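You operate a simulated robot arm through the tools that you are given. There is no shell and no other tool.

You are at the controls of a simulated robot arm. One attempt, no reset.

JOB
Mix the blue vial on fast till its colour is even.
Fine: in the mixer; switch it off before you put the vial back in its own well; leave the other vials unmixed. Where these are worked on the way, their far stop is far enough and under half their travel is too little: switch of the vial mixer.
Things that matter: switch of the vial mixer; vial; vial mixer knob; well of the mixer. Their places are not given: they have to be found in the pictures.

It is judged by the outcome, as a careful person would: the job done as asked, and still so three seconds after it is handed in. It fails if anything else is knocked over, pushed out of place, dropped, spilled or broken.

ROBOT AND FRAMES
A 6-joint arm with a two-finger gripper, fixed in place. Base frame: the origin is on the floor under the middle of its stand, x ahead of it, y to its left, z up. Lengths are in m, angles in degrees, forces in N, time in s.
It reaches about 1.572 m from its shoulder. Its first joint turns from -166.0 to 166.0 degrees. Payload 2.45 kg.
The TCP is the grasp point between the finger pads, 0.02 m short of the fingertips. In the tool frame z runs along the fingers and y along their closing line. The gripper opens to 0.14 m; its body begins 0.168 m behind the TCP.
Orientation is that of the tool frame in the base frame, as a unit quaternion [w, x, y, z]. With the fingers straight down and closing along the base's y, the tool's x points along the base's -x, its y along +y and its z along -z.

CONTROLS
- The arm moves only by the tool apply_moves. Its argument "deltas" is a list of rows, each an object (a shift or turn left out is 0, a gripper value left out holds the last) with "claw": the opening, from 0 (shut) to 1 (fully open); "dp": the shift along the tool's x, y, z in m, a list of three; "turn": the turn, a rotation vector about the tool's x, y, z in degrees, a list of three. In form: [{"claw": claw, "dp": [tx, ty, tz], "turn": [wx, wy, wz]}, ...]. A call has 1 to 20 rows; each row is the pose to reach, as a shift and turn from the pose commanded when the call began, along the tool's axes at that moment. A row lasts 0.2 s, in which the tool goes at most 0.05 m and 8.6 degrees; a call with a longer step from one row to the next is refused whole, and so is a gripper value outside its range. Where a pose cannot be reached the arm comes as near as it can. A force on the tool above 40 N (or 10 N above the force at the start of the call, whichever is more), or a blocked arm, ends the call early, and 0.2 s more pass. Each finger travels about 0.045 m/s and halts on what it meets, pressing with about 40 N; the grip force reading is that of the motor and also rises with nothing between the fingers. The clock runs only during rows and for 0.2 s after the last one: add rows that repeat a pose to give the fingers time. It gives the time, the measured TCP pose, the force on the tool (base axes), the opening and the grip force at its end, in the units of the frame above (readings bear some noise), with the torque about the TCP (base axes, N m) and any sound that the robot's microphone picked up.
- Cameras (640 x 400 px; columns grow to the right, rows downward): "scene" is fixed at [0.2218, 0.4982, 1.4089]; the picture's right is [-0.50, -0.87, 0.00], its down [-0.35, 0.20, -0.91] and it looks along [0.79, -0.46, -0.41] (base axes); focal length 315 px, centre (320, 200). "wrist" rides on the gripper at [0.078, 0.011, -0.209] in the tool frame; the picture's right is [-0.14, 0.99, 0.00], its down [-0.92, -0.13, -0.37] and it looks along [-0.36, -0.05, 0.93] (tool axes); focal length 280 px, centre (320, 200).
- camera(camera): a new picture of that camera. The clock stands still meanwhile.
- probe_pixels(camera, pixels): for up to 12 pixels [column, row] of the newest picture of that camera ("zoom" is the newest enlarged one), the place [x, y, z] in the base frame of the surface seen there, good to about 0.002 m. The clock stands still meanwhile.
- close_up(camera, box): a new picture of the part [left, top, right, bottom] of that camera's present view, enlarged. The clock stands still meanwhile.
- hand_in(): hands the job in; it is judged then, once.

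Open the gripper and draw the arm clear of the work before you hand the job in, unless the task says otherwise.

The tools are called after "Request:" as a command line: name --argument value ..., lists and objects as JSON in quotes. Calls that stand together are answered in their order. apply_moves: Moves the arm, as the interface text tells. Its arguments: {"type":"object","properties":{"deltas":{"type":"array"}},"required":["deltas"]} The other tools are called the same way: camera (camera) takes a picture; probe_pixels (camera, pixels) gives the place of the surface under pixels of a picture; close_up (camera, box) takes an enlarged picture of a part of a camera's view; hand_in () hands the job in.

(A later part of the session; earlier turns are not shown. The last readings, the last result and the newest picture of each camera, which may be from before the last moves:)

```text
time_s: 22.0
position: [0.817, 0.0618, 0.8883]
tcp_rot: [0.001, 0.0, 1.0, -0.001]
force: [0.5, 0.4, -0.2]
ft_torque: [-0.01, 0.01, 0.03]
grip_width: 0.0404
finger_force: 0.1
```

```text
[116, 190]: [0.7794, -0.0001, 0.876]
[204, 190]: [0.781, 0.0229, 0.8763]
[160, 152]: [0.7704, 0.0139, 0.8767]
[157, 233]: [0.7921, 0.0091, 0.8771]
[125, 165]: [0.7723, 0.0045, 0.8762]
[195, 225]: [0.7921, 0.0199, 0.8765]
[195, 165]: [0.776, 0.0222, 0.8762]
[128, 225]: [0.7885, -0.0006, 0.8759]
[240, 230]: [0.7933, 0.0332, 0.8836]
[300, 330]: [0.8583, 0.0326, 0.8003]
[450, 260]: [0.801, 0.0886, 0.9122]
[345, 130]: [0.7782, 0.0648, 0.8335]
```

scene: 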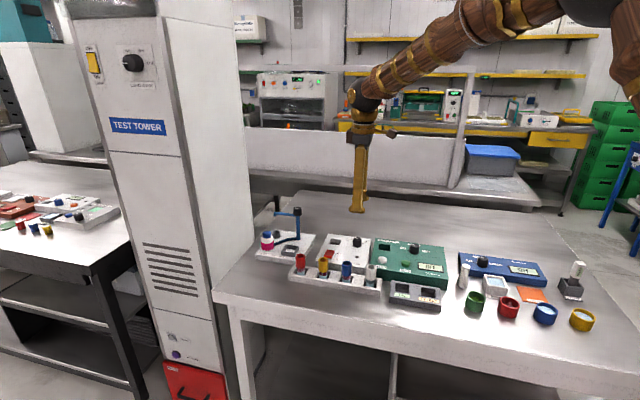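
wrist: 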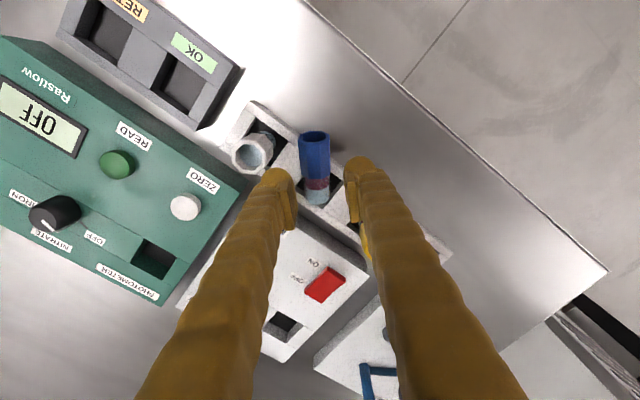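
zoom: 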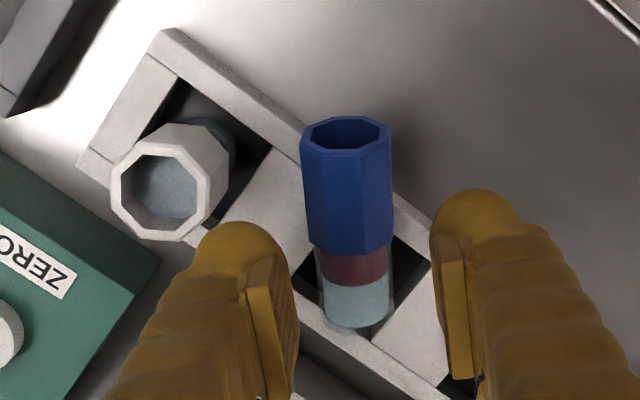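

White vial centre is (0.7815, 0.0115). I continue down to TCP (0.818, 0.0643, 0.846) with a 40 mm opening, keeping the −y finger just off the blue vial and ~4 mm clear of the white one.

Request:
apply_moves --deltas '[{"dp": [-0.002, 0.0018, 0.0], "claw": 0.286}, {"dp": [-0.002, 0.0018, 0.0], "claw": 0.286}, {"dp": [-0.002, 0.0018, 0.012], "claw": 0.286}, {"dp": [-0.002, 0.0018, 0.024], "claw": 0.286}, {"dp": [-0.002, 0.0018, 0.034], "claw": 0.286}, {"dp": [-0.002, 0.0018, 0.044], "claw": 0.286}, {"dp": [-0.002, 0.0018, 0.044], "claw": 0.286}]'

Request:
camera --camera "wrist"

Request:
close_up --camera "scene" --box '[325, 235, 405, 305]'

```text
time_s: 23.6
position: [0.817, 0.0671, 0.8454]
tcp_rot: [0.0, 0.001, 1.0, 0.0]
force: [0.2, 0.7, 0.1]
ft_torque: [0.02, 0.01, 0.02]
grip_width: 0.0406
finger_force: 0.1
```

```text
taken
```

wrist: 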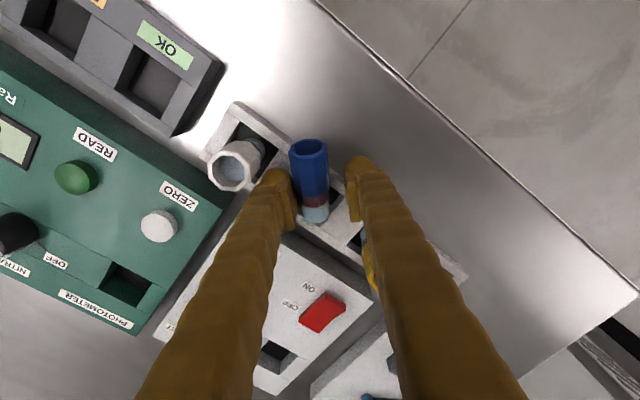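

```text
5.71 times, centred on (365, 270) of scene
```

zoom: 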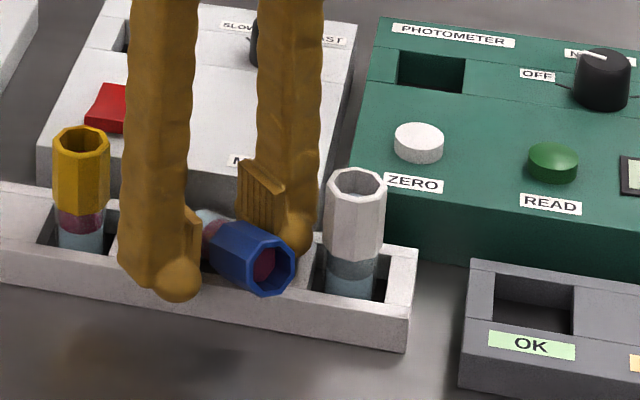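

Fingers straddle the vial without contact. I close gently while easing 2 mm toward −y to centre on the vial.

Request:
apply_moves --deltas '[{"dp": [0, -0.001, 0], "claw": 0.245}, {"dp": [0, -0.002, 0], "claw": 0.22}, {"dp": [0, -0.003, 0], "claw": 0.19}, {"dp": [0, -0.003, 0], "claw": 0.1}, {"dp": [0, -0.003, 0], "claw": 0.0}, {"dp": [0, -0.003, 0], "claw": 0.0}, {"dp": [0, -0.003, 0], "claw": 0.0}]'

Request:
camera --camera "wrist"

Request:
close_up --camera "scene" --box '[325, 235, 405, 305]'

```text
time_s: 25.2
position: [0.818, 0.063, 0.844]
tcp_rot: [0.0, 0.0, 1.0, 0.0]
force: [0.1, -0.9, -0.2]
ft_torque: [-0.01, 0.01, -0.01]
grip_width: 0.0265
finger_force: 40.5
```

```text
taken
```

wrist: 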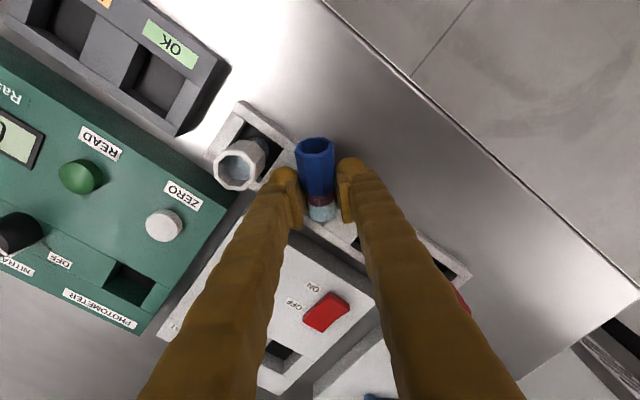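

```text
5.71 times, centred on (365, 270) of scene
```

zoom: 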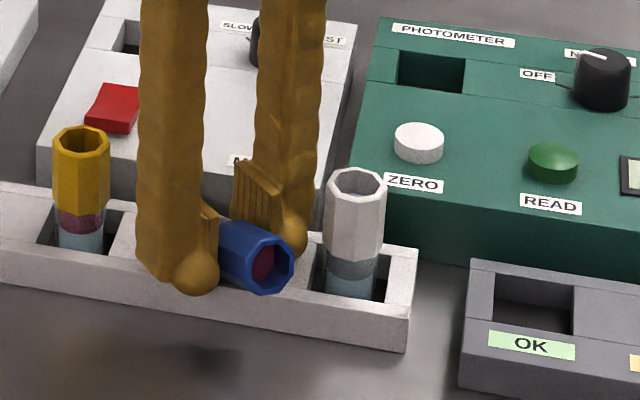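

Gripped at 26.5 mm with 40 N and negligible external force. I lift very slowly (2 cm over 1.2 s) and check that it holds.

Request:
apply_moves --deltas '[{"dp": [0, 0, -0.002], "claw": 0}, {"dp": [0, 0, -0.005], "claw": 0}, {"dp": [0, 0, -0.009], "claw": 0}, {"dp": [0, 0, -0.013], "claw": 0}, {"dp": [0, 0, -0.017], "claw": 0}, {"dp": [0, 0, -0.02], "claw": 0}]'

Request:
camera --camera "wrist"

Request:
close_up --camera "scene" --box '[325, 225, 405, 295]'

```text
time_s: 26.6
position: [0.8172, 0.0616, 0.8647]
tcp_rot: [0.0, 0.0, 1.0, 0.0]
force: [0.5, -0.5, -0.9]
ft_torque: [-0.03, 0.0, 0.01]
grip_width: 0.0263
finger_force: 39.8
```

```text
taken
```

wrist: 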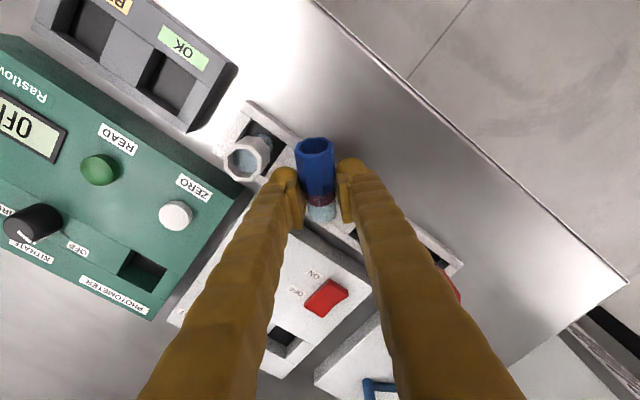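

```text
5.71 times, centred on (365, 260) of scene
```

zoom: 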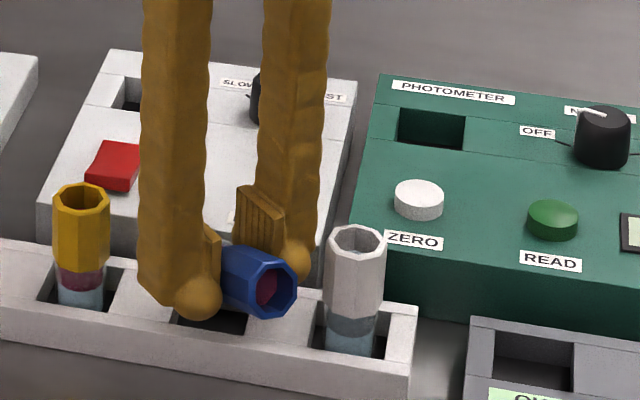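

The vial holds firmly when lifted slowly. Now I need a free spot to stand it upright for a clean re-grasp; I take a scene picture and probe the free table behind the mixer and the front strip.

Request:
camera --camera "scene"

Request:
probe_pixels --camera "scene" --pixels '[[330, 195], [400, 205], [420, 225], [440, 225], [480, 230], [520, 245], [380, 215], [300, 200], [460, 205], [540, 228], [350, 300], [350, 318]]'

```text
taken
```

scene: 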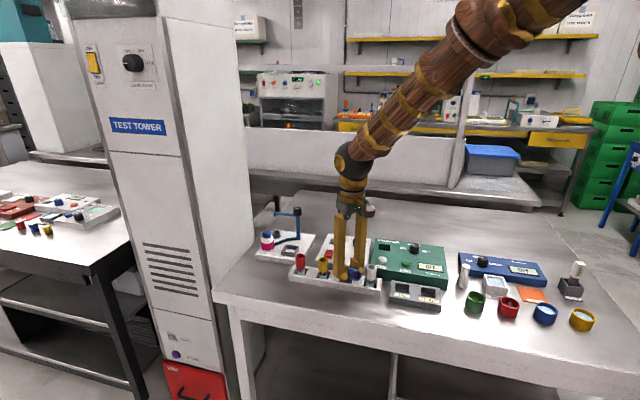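

```text
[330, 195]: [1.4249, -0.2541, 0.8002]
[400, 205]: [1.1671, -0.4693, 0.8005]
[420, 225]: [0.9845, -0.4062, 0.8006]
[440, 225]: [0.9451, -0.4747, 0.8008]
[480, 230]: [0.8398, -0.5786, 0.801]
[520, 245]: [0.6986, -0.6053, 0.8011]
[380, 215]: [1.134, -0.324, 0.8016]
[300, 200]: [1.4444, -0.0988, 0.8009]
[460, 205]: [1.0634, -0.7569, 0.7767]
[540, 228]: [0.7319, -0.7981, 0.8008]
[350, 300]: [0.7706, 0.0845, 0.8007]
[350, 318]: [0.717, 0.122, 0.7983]
```

There's a large free area behind the mixer and photometer (e.g. (1.13,−0.32), z 0.80). I raise the vial slowly to z≈0.99 first, checking that the grip holds.

Request:
apply_moves --deltas '[{"dp": [0, 0, -0.004], "claw": 0}, {"dp": [0, 0, -0.01]}, {"dp": [0, 0, -0.018]}, {"dp": [0, 0, -0.028]}, {"dp": [0, 0, -0.038]}, {"dp": [0, 0, -0.048]}, {"dp": [0, 0, -0.058]}, {"dp": [0, 0, -0.068]}, {"dp": [0, 0, -0.078]}, {"dp": [0, 0, -0.088]}, {"dp": [0, 0, -0.098]}, {"dp": [0, 0, -0.106]}, {"dp": [0, 0, -0.112]}, {"dp": [0, 0, -0.116]}]'

Request:
close_up --camera "wrist" --box '[250, 120, 390, 240]'

Request:
close_up --camera "scene" --box '[300, 170, 400, 300]'

```text
time_s: 29.6
position: [0.8172, 0.0625, 0.9819]
tcp_rot: [-0.001, -0.001, 1.0, 0.0]
force: [0.8, 0.3, -0.3]
ft_torque: [-0.03, 0.0, 0.0]
grip_width: 0.0263
finger_force: 40.1
```

```text
3.33 times, centred on (320, 180) of wrist
```

zoom: 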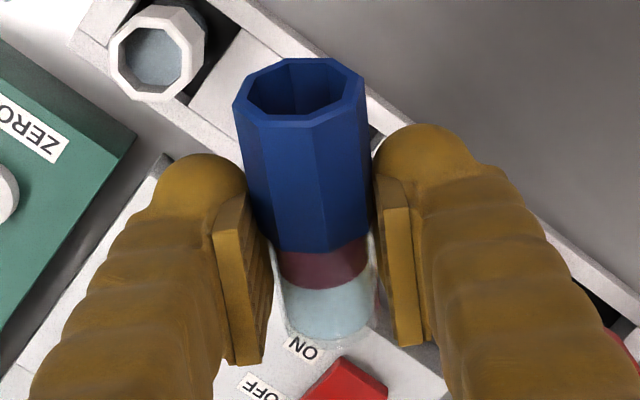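

```text
3.08 times, centred on (350, 235) of scene
```

zoom: 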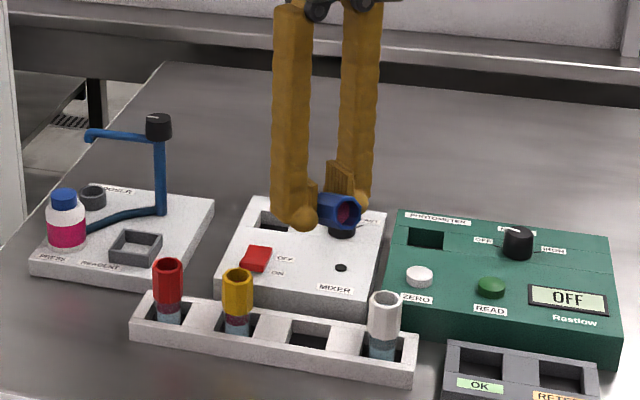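

The vial is held well. I probe it in the wrist view to get its exact pose in the hand.

Request:
close_up --camera "wrist" --box '[250, 120, 390, 240]'

Request:
probe_pixels --camera "zoom" --pixels '[[305, 135], [308, 170], [312, 210], [315, 240], [320, 262], [325, 300], [330, 325], [250, 180], [365, 180], [272, 240], [240, 110], [362, 105]]'

```text
3.33 times, centred on (320, 180) of wrist
```

zoom: 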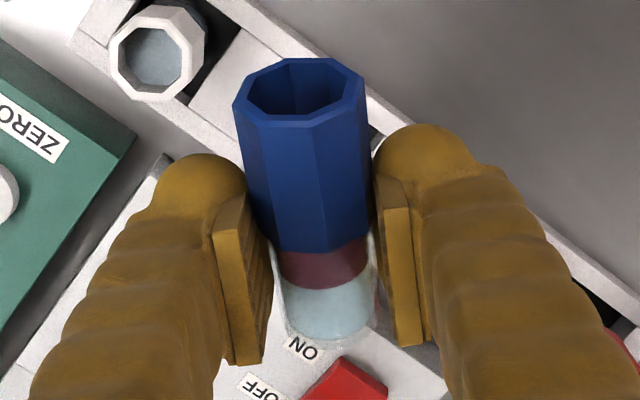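

```text
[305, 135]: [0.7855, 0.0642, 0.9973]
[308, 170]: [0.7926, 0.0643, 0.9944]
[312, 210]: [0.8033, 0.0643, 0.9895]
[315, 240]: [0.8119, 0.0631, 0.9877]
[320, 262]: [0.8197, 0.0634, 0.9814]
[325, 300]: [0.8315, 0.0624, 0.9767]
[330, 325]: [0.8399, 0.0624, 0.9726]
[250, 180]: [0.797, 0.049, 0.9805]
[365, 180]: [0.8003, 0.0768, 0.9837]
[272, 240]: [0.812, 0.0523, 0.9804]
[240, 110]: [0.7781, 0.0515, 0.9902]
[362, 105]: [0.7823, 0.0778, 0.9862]
```

The vial sits in the hand tilted 21° mouth-up, bottom about 25 mm along its axis from the TCP. I carry it slowly toward the free area behind the devices, yawing the tool (first half: 67.5°).

Request:
apply_moves --deltas '[{"dp": [-0.0035, -0.0021, -0.0004], "turn": [0, 0, 1.35], "claw": 0}, {"dp": [-0.0088, -0.0053, -0.0009], "turn": [0, 0, 3.4]}, {"dp": [-0.0176, -0.0106, -0.0018], "turn": [0, 0, 6.75]}, {"dp": [-0.0264, -0.0158, -0.0027], "turn": [0, 0, 10.1]}, {"dp": [-0.037, -0.0222, -0.0038], "turn": [0, 0, 14.2]}, {"dp": [-0.0475, -0.0285, -0.0049], "turn": [0, 0, 18.2]}, {"dp": [-0.0581, -0.0348, -0.0059], "turn": [0, 0, 22.3]}, {"dp": [-0.0686, -0.0411, -0.007], "turn": [0, 0, 26.3]}, {"dp": [-0.0792, -0.0475, -0.0081], "turn": [0, 0, 30.4]}, {"dp": [-0.0898, -0.0538, -0.0092], "turn": [0, 0, 34.4]}, {"dp": [-0.1003, -0.0601, -0.0103], "turn": [0, 0, 38.5]}, {"dp": [-0.1109, -0.0665, -0.0113], "turn": [0, 0, 42.5]}, {"dp": [-0.1214, -0.0728, -0.0124], "turn": [0, 0, 46.6]}, {"dp": [-0.132, -0.0791, -0.0135], "turn": [0, 0, 50.6]}, {"dp": [-0.1408, -0.0844, -0.0144], "turn": [0, 0, 54]}, {"dp": [-0.1496, -0.0897, -0.0153], "turn": [0, 0, 57.4]}, {"dp": [-0.1584, -0.095, -0.0162], "turn": [0, 0, 60.75]}, {"dp": [-0.1654, -0.0992, -0.0169], "turn": [0, 0, 63.5]}, {"dp": [-0.1707, -0.1023, -0.0175], "turn": [0, 0, 65.5]}, {"dp": [-0.176, -0.1055, -0.018], "turn": [0, 0, 67.5]}]'

Request:
camera --camera "wrist"

Request:
camera --camera "scene"

```text
time_s: 33.8
position: [0.9934, -0.0434, 0.9994]
tcp_rot: [0.0, 0.556, 0.831, 0.001]
force: [-0.2, -0.5, -0.1]
ft_torque: [0.04, 0.0, -0.03]
grip_width: 0.0262
finger_force: 39.9
```

```text
taken
```

wrist: 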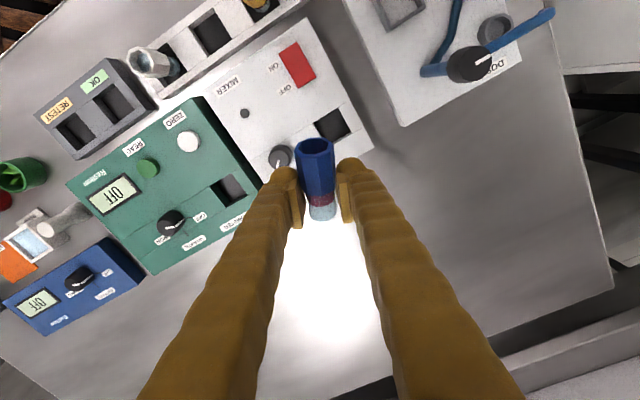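

```text
taken
```

scene: 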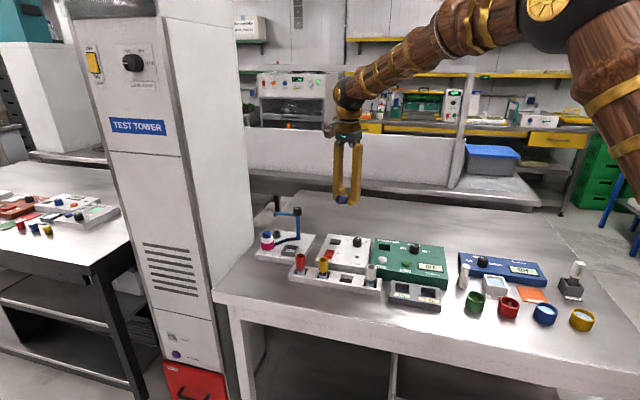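

Still held. I continue the second half: to about (1.17, −0.15, 1.0) with yaw to −135°.

Request:
apply_moves --deltas '[{"dp": [-0.0033, 0.0024, 0], "turn": [0, 0, 1.35], "claw": 0}, {"dp": [-0.0083, 0.0061, 0], "turn": [0, 0, 3.4]}, {"dp": [-0.0165, 0.0122, 0], "turn": [0, 0, 6.75]}, {"dp": [-0.0248, 0.0183, 0], "turn": [0, 0, 10.1]}, {"dp": [-0.0347, 0.0256, 0], "turn": [0, 0, 14.2]}, {"dp": [-0.0446, 0.0329, 0], "turn": [0, 0, 18.2]}, {"dp": [-0.0545, 0.0403, 0], "turn": [0, 0, 22.3]}, {"dp": [-0.0645, 0.0476, 0], "turn": [0, 0, 26.3]}, {"dp": [-0.0744, 0.0549, 0], "turn": [0, 0, 30.4]}, {"dp": [-0.0843, 0.0622, 0], "turn": [0, 0, 34.4]}, {"dp": [-0.0942, 0.0695, 0], "turn": [0, 0, 38.5]}, {"dp": [-0.1041, 0.0769, 0], "turn": [0, 0, 42.5]}, {"dp": [-0.1141, 0.0842, 0], "turn": [0, 0, 46.6]}, {"dp": [-0.124, 0.0915, 0], "turn": [0, 0, 50.6]}, {"dp": [-0.1322, 0.0976, 0], "turn": [0, 0, 54]}, {"dp": [-0.1405, 0.1037, 0], "turn": [0, 0, 57.4]}, {"dp": [-0.1488, 0.1098, 0], "turn": [0, 0, 60.75]}, {"dp": [-0.1554, 0.1147, 0], "turn": [0, 0, 63.5]}, {"dp": [-0.1603, 0.1183, 0], "turn": [0, 0, 65.5]}, {"dp": [-0.1653, 0.122, 0], "turn": [0, 0, 67.5]}]'

Request:
camera --camera "wrist"

Request:
camera --camera "scene"

```text
time_s: 38.0
position: [1.1684, -0.1497, 0.9985]
tcp_rot: [0.001, 0.924, 0.382, 0.0]
force: [-0.3, -0.5, 0.4]
ft_torque: [-0.02, 0.01, 0.01]
grip_width: 0.026
finger_force: 40.1
```

```text
taken
```

wrist: 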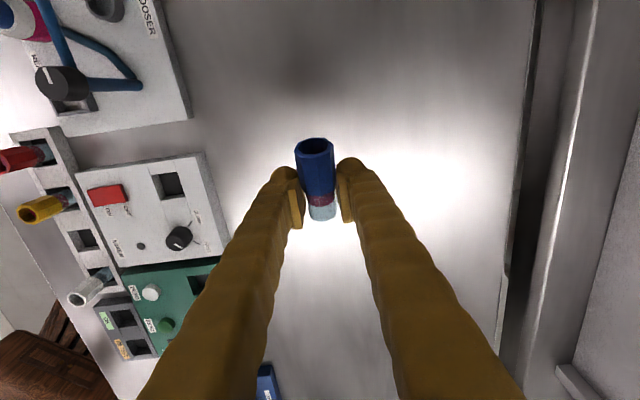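

```text
taken
```

scene: 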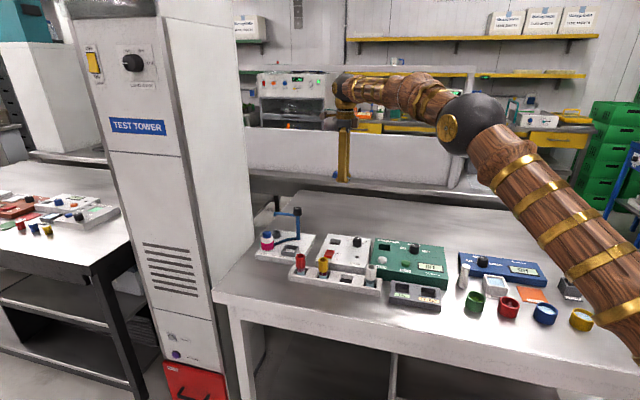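

Yaw −135° reached with the vial held, over free table. Now I tilt the tool about its y axis (positive) by 35° first, checking reachability.

Request:
apply_moves --deltas '[{"turn": [0, 1, 0], "claw": 0}, {"turn": [0, 3, 0]}, {"turn": [0, 6, 0]}, {"turn": [0, 9.5, 0]}, {"turn": [0, 13, 0]}, {"turn": [0, 16.5, 0]}, {"turn": [0, 20, 0]}, {"turn": [0, 23.5, 0]}, {"turn": [0, 27, 0]}, {"turn": [0, 30, 0]}, {"turn": [0, 32.5, 0]}, {"turn": [0, 34, 0]}, {"turn": [0, 35, 0]}]'

Request:
camera --camera "wrist"

Request:
camera --camera "scene"

```text
time_s: 40.8
position: [1.1687, -0.1495, 0.9989]
tcp_rot: [-0.115, 0.882, 0.364, 0.277]
force: [0.8, -0.4, -0.2]
ft_torque: [0.01, 0.03, -0.01]
grip_width: 0.026
finger_force: 40.2
```

```text
taken
```

wrist: 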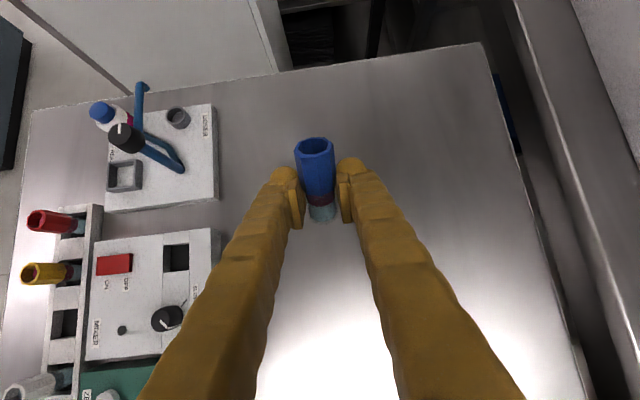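

```text
taken
```

scene: 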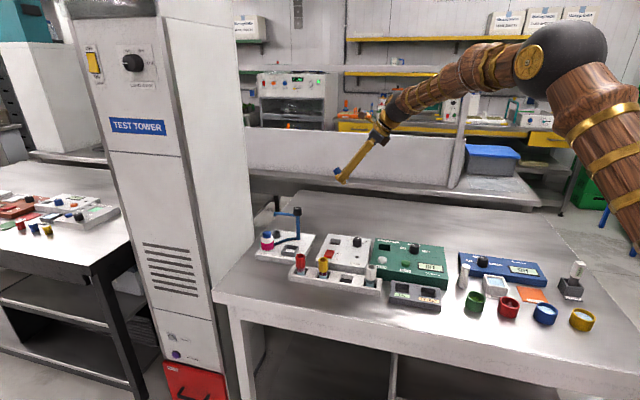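

The pose is reached precisely. I tilt the remaining ~34°.

Request:
apply_moves --deltas '[{"turn": [0, 1, 0], "claw": 0}, {"turn": [0, 3, 0]}, {"turn": [0, 6, 0]}, {"turn": [0, 9.5, 0]}, {"turn": [0, 13, 0]}, {"turn": [0, 16.5, 0]}, {"turn": [0, 20, 0]}, {"turn": [0, 23.5, 0]}, {"turn": [0, 27, 0]}, {"turn": [0, 30, 0]}, {"turn": [0, 32.5, 0]}, {"turn": [0, 33.5, 0]}, {"turn": [0, 34, 0]}]'

Request:
camera --camera "scene"

Request:
close_up --camera "wrist" --box '[250, 120, 390, 240]'

Request:
probe_pixels --camera "zoom" --pixels '[[305, 135], [308, 170], [312, 210], [315, 240], [320, 262], [325, 300], [330, 320], [250, 180], [365, 180], [272, 240], [240, 110], [362, 105]]'

```text
time_s: 43.6
position: [1.1707, -0.1489, 0.9981]
tcp_rot: [-0.217, 0.761, 0.315, 0.523]
force: [0.2, 0.0, -0.1]
ft_torque: [-0.01, -0.01, -0.01]
grip_width: 0.0262
finger_force: 40.0
```

```text
taken
```

scene: 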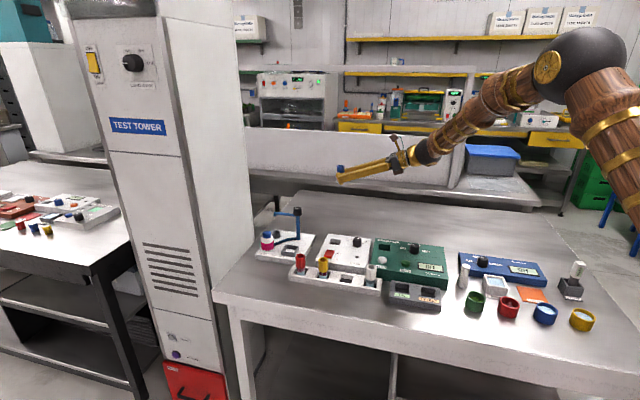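

```text
3.33 times, centred on (320, 180) of wrist
```

zoom: 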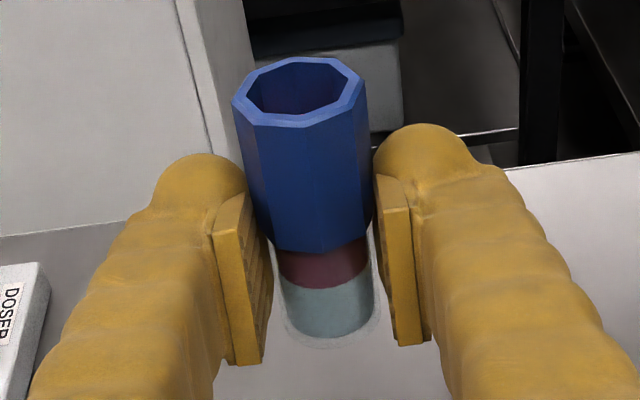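

```text
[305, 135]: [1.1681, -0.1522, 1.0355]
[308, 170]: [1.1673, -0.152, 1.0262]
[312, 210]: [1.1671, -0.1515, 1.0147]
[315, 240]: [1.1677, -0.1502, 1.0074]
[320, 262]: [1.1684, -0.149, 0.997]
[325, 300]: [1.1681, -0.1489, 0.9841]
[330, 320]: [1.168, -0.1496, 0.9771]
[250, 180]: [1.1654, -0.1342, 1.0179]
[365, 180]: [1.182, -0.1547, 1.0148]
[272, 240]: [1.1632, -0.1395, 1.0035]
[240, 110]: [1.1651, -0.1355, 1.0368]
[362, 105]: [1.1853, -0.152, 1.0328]
```

The vial is upright within ~2° (near-vertical edge points from z 1.036 to 0.977). I lower it 0.13 m straight down in the base frame, slowly.

Request:
apply_moves --deltas '[{"dp": [-0.0028, 0, 0.0011], "claw": 0}, {"dp": [-0.0075, 0, 0.0029]}, {"dp": [-0.0149, 0, 0.0057]}, {"dp": [-0.0243, 0, 0.0093]}, {"dp": [-0.0336, 0, 0.0129]}, {"dp": [-0.043, 0, 0.0165]}, {"dp": [-0.0523, 0, 0.02]}, {"dp": [-0.0616, 0, 0.0236]}, {"dp": [-0.071, 0, 0.0272]}, {"dp": [-0.0803, 0, 0.0308]}, {"dp": [-0.0897, 0, 0.0344]}, {"dp": [-0.099, 0, 0.0379]}, {"dp": [-0.1083, 0, 0.0415]}, {"dp": [-0.1158, 0, 0.0444]}, {"dp": [-0.1214, 0, 0.0465]}, {"dp": [-0.1214, 0, 0.0465]}]'

Request:
camera --camera "scene"

Request:
close_up --camera "scene" --box '[300, 170, 400, 240]'

Request:
camera --camera "wrist"

```text
time_s: 47.0
position: [1.1691, -0.1488, 0.8693]
tcp_rot: [-0.217, 0.761, 0.316, 0.523]
force: [0.4, 0.7, -0.4]
ft_torque: [-0.01, -0.02, -0.03]
grip_width: 0.0261
finger_force: 40.3
```

```text
taken
```

scene: 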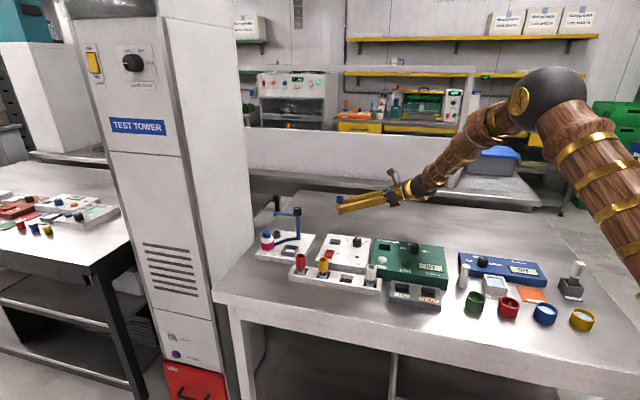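

```text
5.71 times, centred on (350, 205) of scene
```

zoom: 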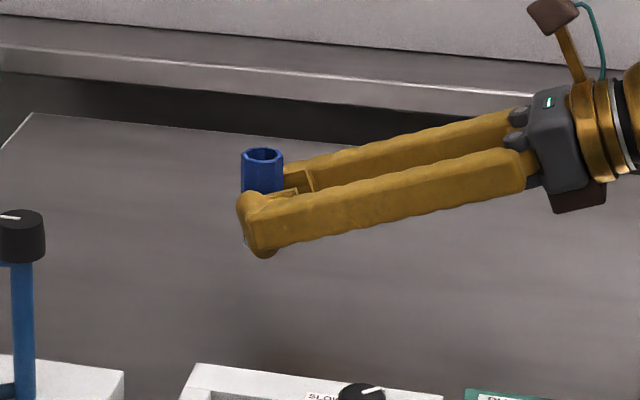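

```text
taken
```

wrist: 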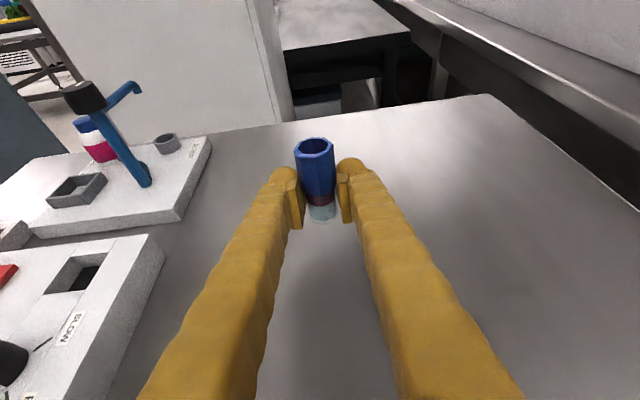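

Clear below; bottom is about 40 mm above the table. I lower 35 mm more, then approach in small steps watching force.

Request:
apply_moves --deltas '[{"dp": [-0.0047, 0, 0.0018], "claw": 0}, {"dp": [-0.0112, 0, 0.0043]}, {"dp": [-0.0187, 0, 0.0072]}, {"dp": [-0.0252, 0, 0.0097]}, {"dp": [-0.0299, 0, 0.0115]}, {"dp": [-0.0327, 0, 0.0125]}, {"dp": [-0.0327, 0, 0.0125]}]'

Request:
close_up --camera "scene" --box '[310, 185, 380, 235]'

Request:
close_up --camera "wrist" --box '[250, 120, 390, 240]'

Request:
probe_pixels --camera "zoom" --pixels '[[305, 135], [312, 210], [315, 240], [320, 262], [325, 300], [330, 325], [332, 338], [332, 350], [295, 57], [300, 122], [300, 365]]'

```text
time_s: 48.6
position: [1.1706, -0.1501, 0.835]
tcp_rot: [-0.217, 0.761, 0.315, 0.524]
force: [0.5, 0.6, -0.6]
ft_torque: [-0.02, -0.02, -0.03]
grip_width: 0.0265
finger_force: 39.8
```

```text
8.00 times, centred on (345, 210) of scene
```

zoom: 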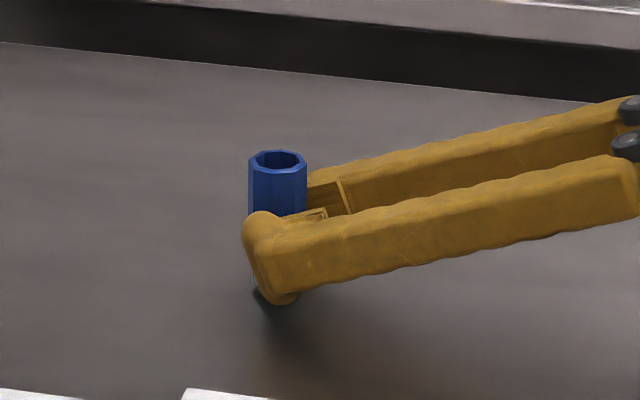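

```text
3.33 times, centred on (320, 180) of wrist
```

zoom: 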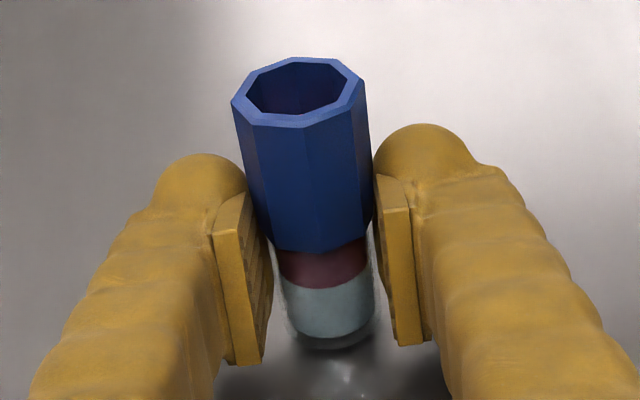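

```text
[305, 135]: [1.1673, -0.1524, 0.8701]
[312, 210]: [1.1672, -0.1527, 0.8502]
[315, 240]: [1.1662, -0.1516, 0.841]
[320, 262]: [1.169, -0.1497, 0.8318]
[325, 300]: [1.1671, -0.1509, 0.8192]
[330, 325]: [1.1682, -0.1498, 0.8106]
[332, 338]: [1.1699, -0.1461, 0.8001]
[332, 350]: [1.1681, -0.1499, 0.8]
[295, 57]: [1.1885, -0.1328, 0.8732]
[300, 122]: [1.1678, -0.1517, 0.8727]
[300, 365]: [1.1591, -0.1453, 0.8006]
```

Rim is level at z≈0.873, so the bottom is roughly 2–5 mm above the table. I go down 2 mm and read the force.

Request:
apply_moves --deltas '[{"dp": [-0.0009, 0, 0.0004], "claw": 0}, {"dp": [-0.0019, 0, 0.0007]}, {"dp": [-0.0019, 0, 0.0007]}]'

```text
time_s: 49.4
position: [1.1701, -0.1501, 0.8322]
tcp_rot: [-0.216, 0.762, 0.315, 0.524]
force: [-0.1, 0.5, 0.3]
ft_torque: [0.03, -0.01, 0.01]
grip_width: 0.0261
finger_force: 40.2
```

No contact yet. Another 1.5 mm.

Request:
apply_moves --deltas '[{"dp": [-0.0005, 0, 0.0002], "claw": 0}, {"dp": [-0.001, 0, 0.0004]}, {"dp": [-0.0014, 0, 0.0005]}, {"dp": [-0.0014, 0, 0.0005]}]'

Request:
close_up --camera "wrist" --box '[250, 120, 390, 240]'

Request:
probe_pixels --camera "zoom" --pixels '[[295, 62], [300, 122], [238, 105], [362, 95], [305, 135], [330, 325]]'

```text
time_s: 50.4
position: [1.1701, -0.1488, 0.8308]
tcp_rot: [-0.217, 0.761, 0.315, 0.524]
force: [1.3, 2.8, 10.8]
ft_torque: [0.21, -0.28, 0.05]
grip_width: 0.0262
finger_force: 40.3
```

```text
3.33 times, centred on (320, 180) of wrist
```

zoom: 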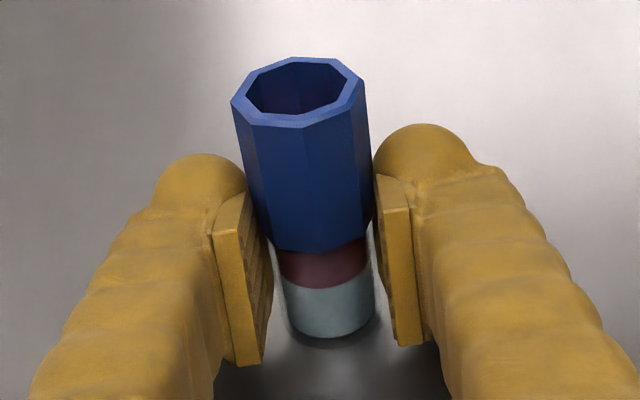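

```text
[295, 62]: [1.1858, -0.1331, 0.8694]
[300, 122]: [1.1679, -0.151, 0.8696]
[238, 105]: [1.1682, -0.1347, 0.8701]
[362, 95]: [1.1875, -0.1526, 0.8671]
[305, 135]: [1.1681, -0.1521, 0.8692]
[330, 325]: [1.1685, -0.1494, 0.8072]
```

Contact with the table: 10.8 N upward, rim level at 0.8695. I ease up 0.5 mm and open the fingers slowly.

Request:
apply_moves --deltas '[{"dp": [0.0004, 0, -0.0001], "claw": 0}, {"dp": [0.0004, 0, -0.0001], "claw": 0}]'

Request:
apply_moves --deltas '[{"claw": 0.19}, {"claw": 0.2}, {"claw": 0.22}, {"claw": 0.26}, {"claw": 0.32}, {"claw": 0.4}, {"claw": 0.4}]'

Request:
close_up --camera "wrist" --box '[230, 110, 410, 250]'

Request:
close_up --camera "scene" --box '[310, 185, 380, 235]'

```text
time_s: 51.0
position: [1.1695, -0.1497, 0.8318]
tcp_rot: [-0.216, 0.762, 0.315, 0.523]
force: [2.5, -0.6, 13.2]
ft_torque: [0.13, -0.35, -0.05]
grip_width: 0.0262
finger_force: 40.3
```

```text
time_s: 52.6
position: [1.1693, -0.1481, 0.8312]
tcp_rot: [-0.216, 0.762, 0.315, 0.523]
force: [-0.5, -0.9, -0.2]
ft_torque: [-0.01, 0.0, 0.01]
grip_width: 0.056
finger_force: 0.0
```

```text
2.86 times, centred on (320, 180) of wrist
```

zoom: 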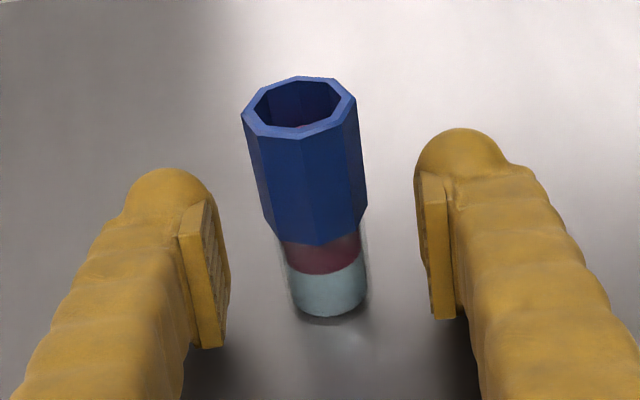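

```text
8.00 times, centred on (345, 210) of scene
```

zoom: 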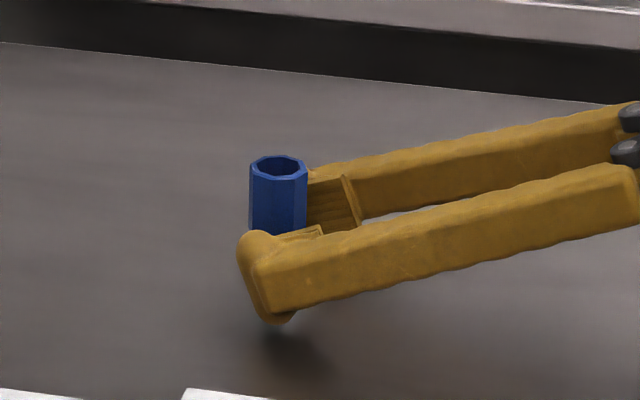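

The vial stands upright on the table. I back off along the tool axis, keeping the fingers clear at its sides.

Request:
apply_moves --deltas '[{"dp": [0, 0, -0.01], "claw": 0.45}, {"dp": [0, 0, -0.025], "claw": 0.5}, {"dp": [0, 0, -0.045], "claw": 0.5}, {"dp": [0, 0, -0.07]}, {"dp": [0, 0, -0.1]}, {"dp": [0, 0, -0.13]}, {"dp": [0.03, 0, -0.15]}, {"dp": [0.065, 0, -0.17]}, {"dp": [0.1, 0, -0.18]}, {"dp": [0.1, 0, -0.18]}]'

Request:
camera --camera "wrist"

Request:
camera --camera "scene"

```text
time_s: 54.8
position: [1.0752, -0.2423, 0.9872]
tcp_rot: [-0.216, 0.762, 0.315, 0.523]
force: [-0.1, 0.1, -0.1]
ft_torque: [-0.02, -0.02, 0.01]
grip_width: 0.0701
finger_force: 0.0
```

```text
taken
```

wrist: 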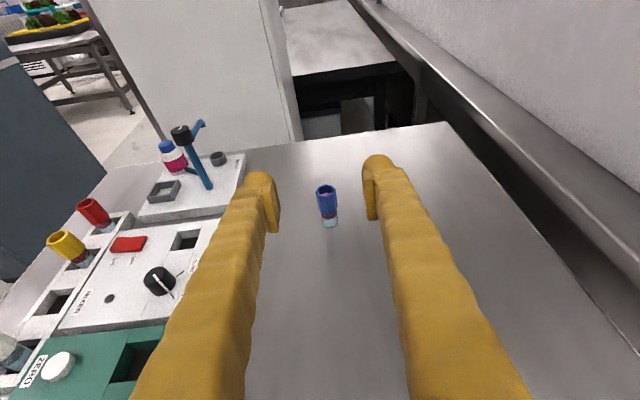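

```text
taken
```

scene: 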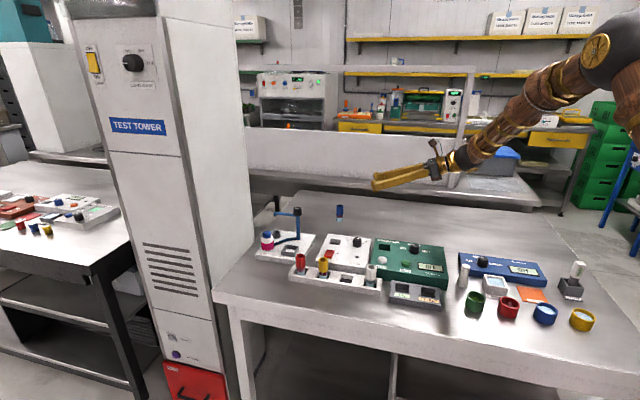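

The vial stands on the table at scene (339,212). I swing the tool back to vertical and move above it.

Request:
apply_moves --deltas '[{"dp": [0.005, 0, 0.0108], "turn": [0, -5.75, 0]}, {"dp": [0.0101, 0, 0.0216], "turn": [0, -11.5, 0]}, {"dp": [0.0151, 0, 0.0324], "turn": [0, -17.25, 0]}, {"dp": [0.0201, 0, 0.0433], "turn": [0, -23, 0]}, {"dp": [0.0252, 0, 0.0541], "turn": [0, -28.75, 0]}, {"dp": [0.0302, 0, 0.0649], "turn": [0, -34.5, 0]}, {"dp": [0.0352, 0, 0.0757], "turn": [0, -40.25, 0]}, {"dp": [0.0403, 0, 0.0865], "turn": [0, -46, 0]}, {"dp": [0.0453, 0, 0.0973], "turn": [0, -51.75, 0]}, {"dp": [0.0503, 0, 0.1082], "turn": [0, -57.5, 0]}, {"dp": [0.0554, 0, 0.119], "turn": [0, -63.25, 0]}, {"dp": [0.0604, 0, 0.1298], "turn": [0, -69, 0]}, {"dp": [0.0604, 0, 0.1298], "turn": [0, -69, 0]}]'

Request:
camera --camera "wrist"

```text
time_s: 57.6
position: [1.1762, -0.1412, 0.9973]
tcp_rot: [0.0, 0.924, 0.382, -0.001]
force: [0.5, 0.7, -0.7]
ft_torque: [-0.03, 0.02, 0.02]
grip_width: 0.0701
finger_force: 0.1
```

```text
taken
```

wrist: 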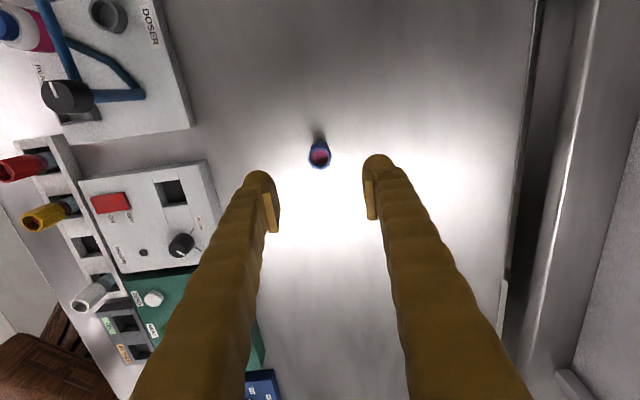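

Tool is vertical over the vial at (319,152). I zoom to measure its rim and facet orientation.

Request:
close_up --camera "wrist" --box '[290, 120, 350, 185]'

Request:
close_up --camera "scene" --box '[320, 195, 360, 230]'

```text
6.15 times, centred on (320, 152) of wrist
```

zoom: 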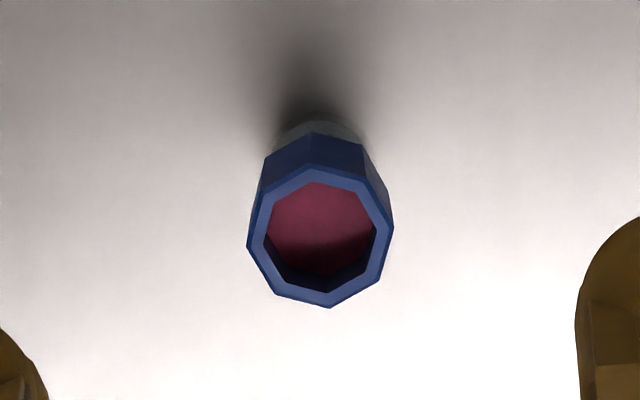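

```text
11.43 times, centred on (340, 212) of scene
```

zoom: 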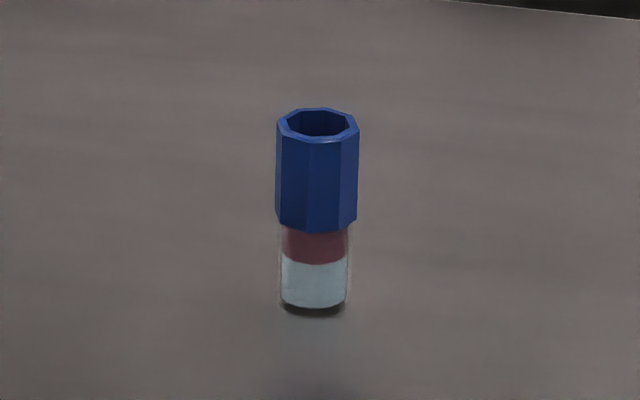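

The octagon's flats are ~16° off the current closing line, so I'll yaw +16° about the tool axis to grip on flats. First I probe the rim for the exact centre.

Request:
close_up --camera "wrist" --box '[290, 120, 350, 185]'

Request:
probe_pixels --camera "zoom" --pixels '[[256, 238], [385, 235], [315, 173], [325, 300], [270, 283], [372, 190], [268, 200], [372, 275], [320, 230]]'

```text
6.15 times, centred on (320, 152) of wrist
```

zoom: 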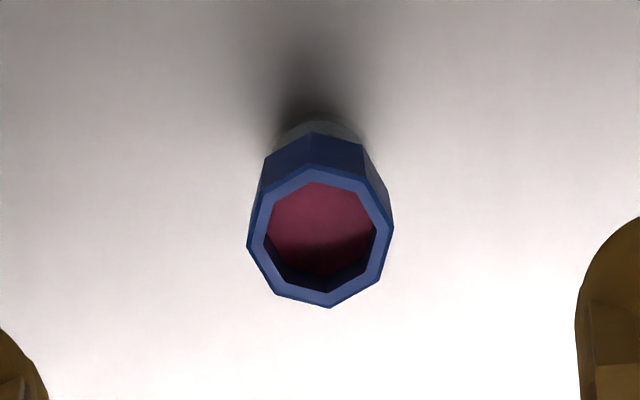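

```text
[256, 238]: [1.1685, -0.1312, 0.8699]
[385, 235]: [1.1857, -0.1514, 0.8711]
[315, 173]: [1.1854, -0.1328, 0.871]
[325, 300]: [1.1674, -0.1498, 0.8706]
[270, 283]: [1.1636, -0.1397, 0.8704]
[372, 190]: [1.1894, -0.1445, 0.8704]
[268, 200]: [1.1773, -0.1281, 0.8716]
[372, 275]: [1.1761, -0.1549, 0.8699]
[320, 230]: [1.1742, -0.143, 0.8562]
```

Cap centre (1.1767, −0.1415), rim z 0.8705. I yaw 16° to align with the flats and descend to TCP z≈0.854.

Request:
apply_moves --deltas '[{"turn": [0, 0, 5.5], "claw": 0.4}, {"turn": [0, 0, 11], "claw": 0.4}, {"turn": [0, 0, 16], "claw": 0.4}, {"turn": [0, 0, 16], "dp": [0, 0, 0.03]}, {"turn": [0, 0, 16], "dp": [0, 0, 0.06]}, {"turn": [0, 0, 16], "dp": [0, 0, 0.09]}, {"turn": [0, 0, 16], "dp": [0, 0, 0.11]}, {"turn": [0, 0, 16], "dp": [0, 0, 0.13]}, {"turn": [0, 0, 16], "dp": [0, 0, 0.145]}, {"turn": [0, 0, 16], "dp": [0, 0, 0.145]}]'

Request:
close_up --camera "wrist" --box '[250, 120, 390, 240]'

Request:
close_up --camera "scene" --box '[310, 180, 380, 235]'

```text
time_s: 59.8
position: [1.1779, -0.1407, 0.8534]
tcp_rot: [0.0, 0.968, 0.25, 0.001]
force: [-0.6, -0.4, 0.1]
ft_torque: [0.01, -0.04, 0.0]
grip_width: 0.056
finger_force: 0.0
```

```text
3.33 times, centred on (320, 180) of wrist
```

zoom: 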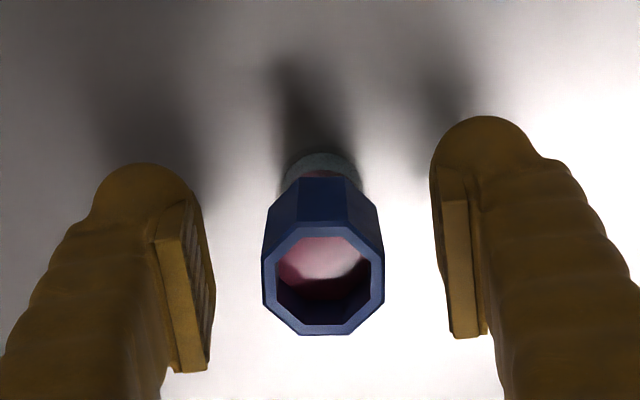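

```text
7.27 times, centred on (345, 208) of scene
```

zoom: 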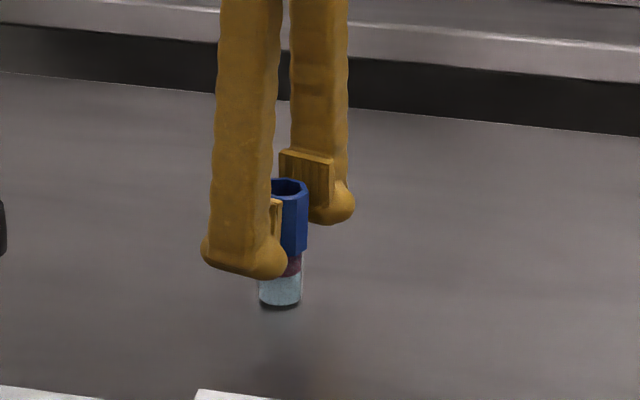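

The flats now face the pads squarely and the vial is centred. I close the gripper.

Request:
apply_moves --deltas '[{"claw": 0.25}, {"claw": 0.21}, {"claw": 0.19}, {"claw": 0.1}, {"claw": 0}, {"claw": 0}, {"claw": 0}]'

Request:
close_up --camera "wrist" --box '[250, 120, 390, 240]'

```text
time_s: 61.4
position: [1.1778, -0.1425, 0.8537]
tcp_rot: [0.0, 0.968, 0.251, 0.0]
force: [0.4, -1.0, -0.9]
ft_torque: [0.0, 0.02, 0.0]
grip_width: 0.0258
finger_force: 39.7
```

```text
3.33 times, centred on (320, 180) of wrist
```

zoom: 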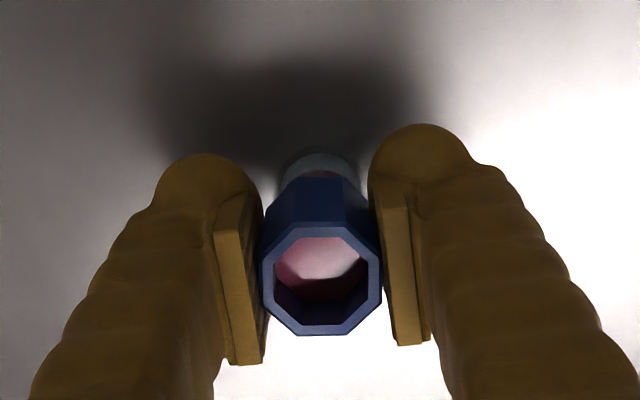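

Firm grip at 25.8 mm. I lift very slowly 2 cm and check for slip.

Request:
apply_moves --deltas '[{"dp": [0, 0, -0.001], "claw": 0}, {"dp": [0, 0, -0.003], "claw": 0}, {"dp": [0, 0, -0.006], "claw": 0}, {"dp": [0, 0, -0.009], "claw": 0}, {"dp": [0, 0, -0.013], "claw": 0}, {"dp": [0, 0, -0.016], "claw": 0}, {"dp": [0, 0, -0.019], "claw": 0}, {"dp": [0, 0, -0.02], "claw": 0}]'

Request:
close_up --camera "wrist" --box '[250, 120, 390, 240]'

Request:
close_up --camera "scene" --box '[310, 180, 380, 235]'

```text
time_s: 63.2
position: [1.1763, -0.1421, 0.8736]
tcp_rot: [0.0, 0.968, 0.251, 0.0]
force: [0.4, -0.7, -1.1]
ft_torque: [0.01, -0.03, 0.0]
grip_width: 0.0254
finger_force: 40.1
```

```text
3.33 times, centred on (320, 180) of wrist
```

zoom: 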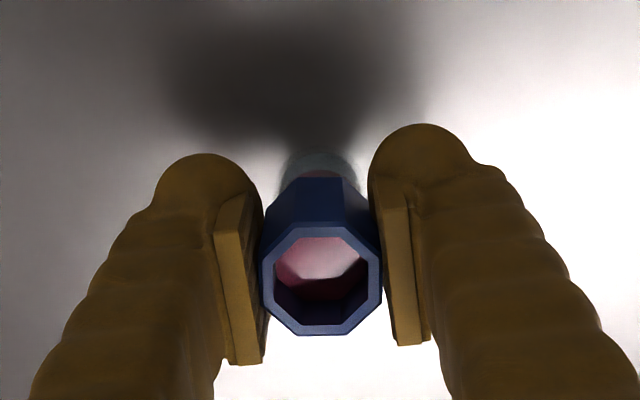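

```text
7.27 times, centred on (345, 208) of scene
```

zoom: 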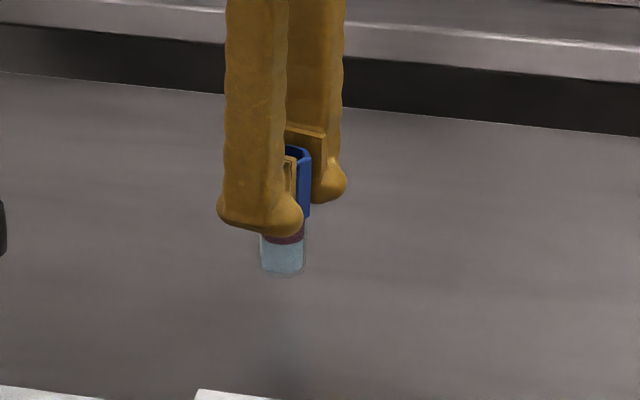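

No slip at all. I raise another 56 mm slowly so the vial's bottom clears the mixer top and knob.

Request:
apply_moves --deltas '[{"dp": [0, 0, -0.002], "claw": 0}, {"dp": [0, 0, -0.006]}, {"dp": [0, 0, -0.012]}, {"dp": [0, 0, -0.02]}, {"dp": [0, 0, -0.028]}, {"dp": [0, 0, -0.036]}, {"dp": [0, 0, -0.044]}, {"dp": [0, 0, -0.05]}, {"dp": [0, 0, -0.054]}, {"dp": [0, 0, -0.056]}]'

Request:
apply_moves --deltas '[{"dp": [-0.0014, -0.003, 0], "claw": 0}, {"dp": [-0.0038, -0.0085, 0]}, {"dp": [-0.0074, -0.0168, 0]}, {"dp": [-0.0119, -0.0269, 0]}, {"dp": [-0.0168, -0.0381, 0]}, {"dp": [-0.0218, -0.0493, 0]}, {"dp": [-0.0267, -0.0605, 0]}, {"dp": [-0.0317, -0.0718, 0]}, {"dp": [-0.0367, -0.083, 0]}, {"dp": [-0.0416, -0.0942, 0]}, {"dp": [-0.0466, -0.1054, 0]}, {"dp": [-0.0515, -0.1166, 0]}, {"dp": [-0.0565, -0.1279, 0]}, {"dp": [-0.0615, -0.1391, 0]}, {"dp": [-0.0664, -0.1503, 0]}, {"dp": [-0.0714, -0.1615, 0]}, {"dp": [-0.0763, -0.1727, 0]}, {"dp": [-0.0813, -0.184, 0]}, {"dp": [-0.0858, -0.1942, 0]}, {"dp": [-0.089, -0.2014, 0]}]'

Request:
camera --camera "wrist"

Request:
camera --camera "scene"

```text
time_s: 65.4
position: [1.1765, -0.1422, 0.9294]
tcp_rot: [0.0, 0.968, 0.25, 0.0]
force: [0.0, -0.7, 0.2]
ft_torque: [0.01, 0.02, -0.02]
grip_width: 0.0255
finger_force: 39.8
```

```text
time_s: 69.6
position: [1.0025, -0.0099, 0.9285]
tcp_rot: [0.0, 0.968, 0.251, 0.0]
force: [-1.4, 0.9, -1.5]
ft_torque: [0.0, 0.0, 0.0]
grip_width: 0.0256
finger_force: 39.7
```

```text
taken
```

wrist: 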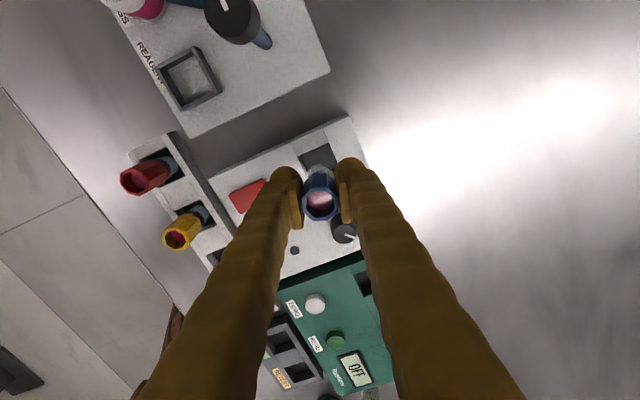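

```text
taken
```

scene: 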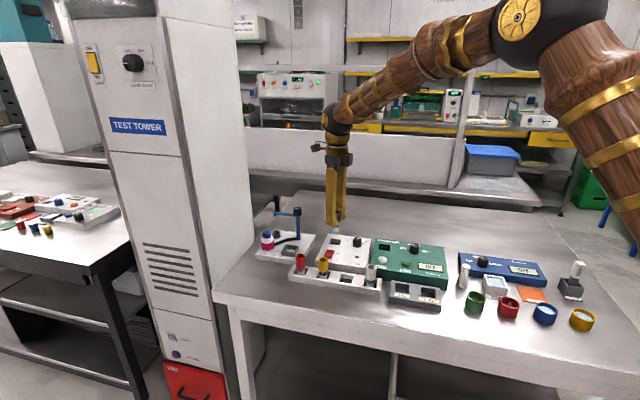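

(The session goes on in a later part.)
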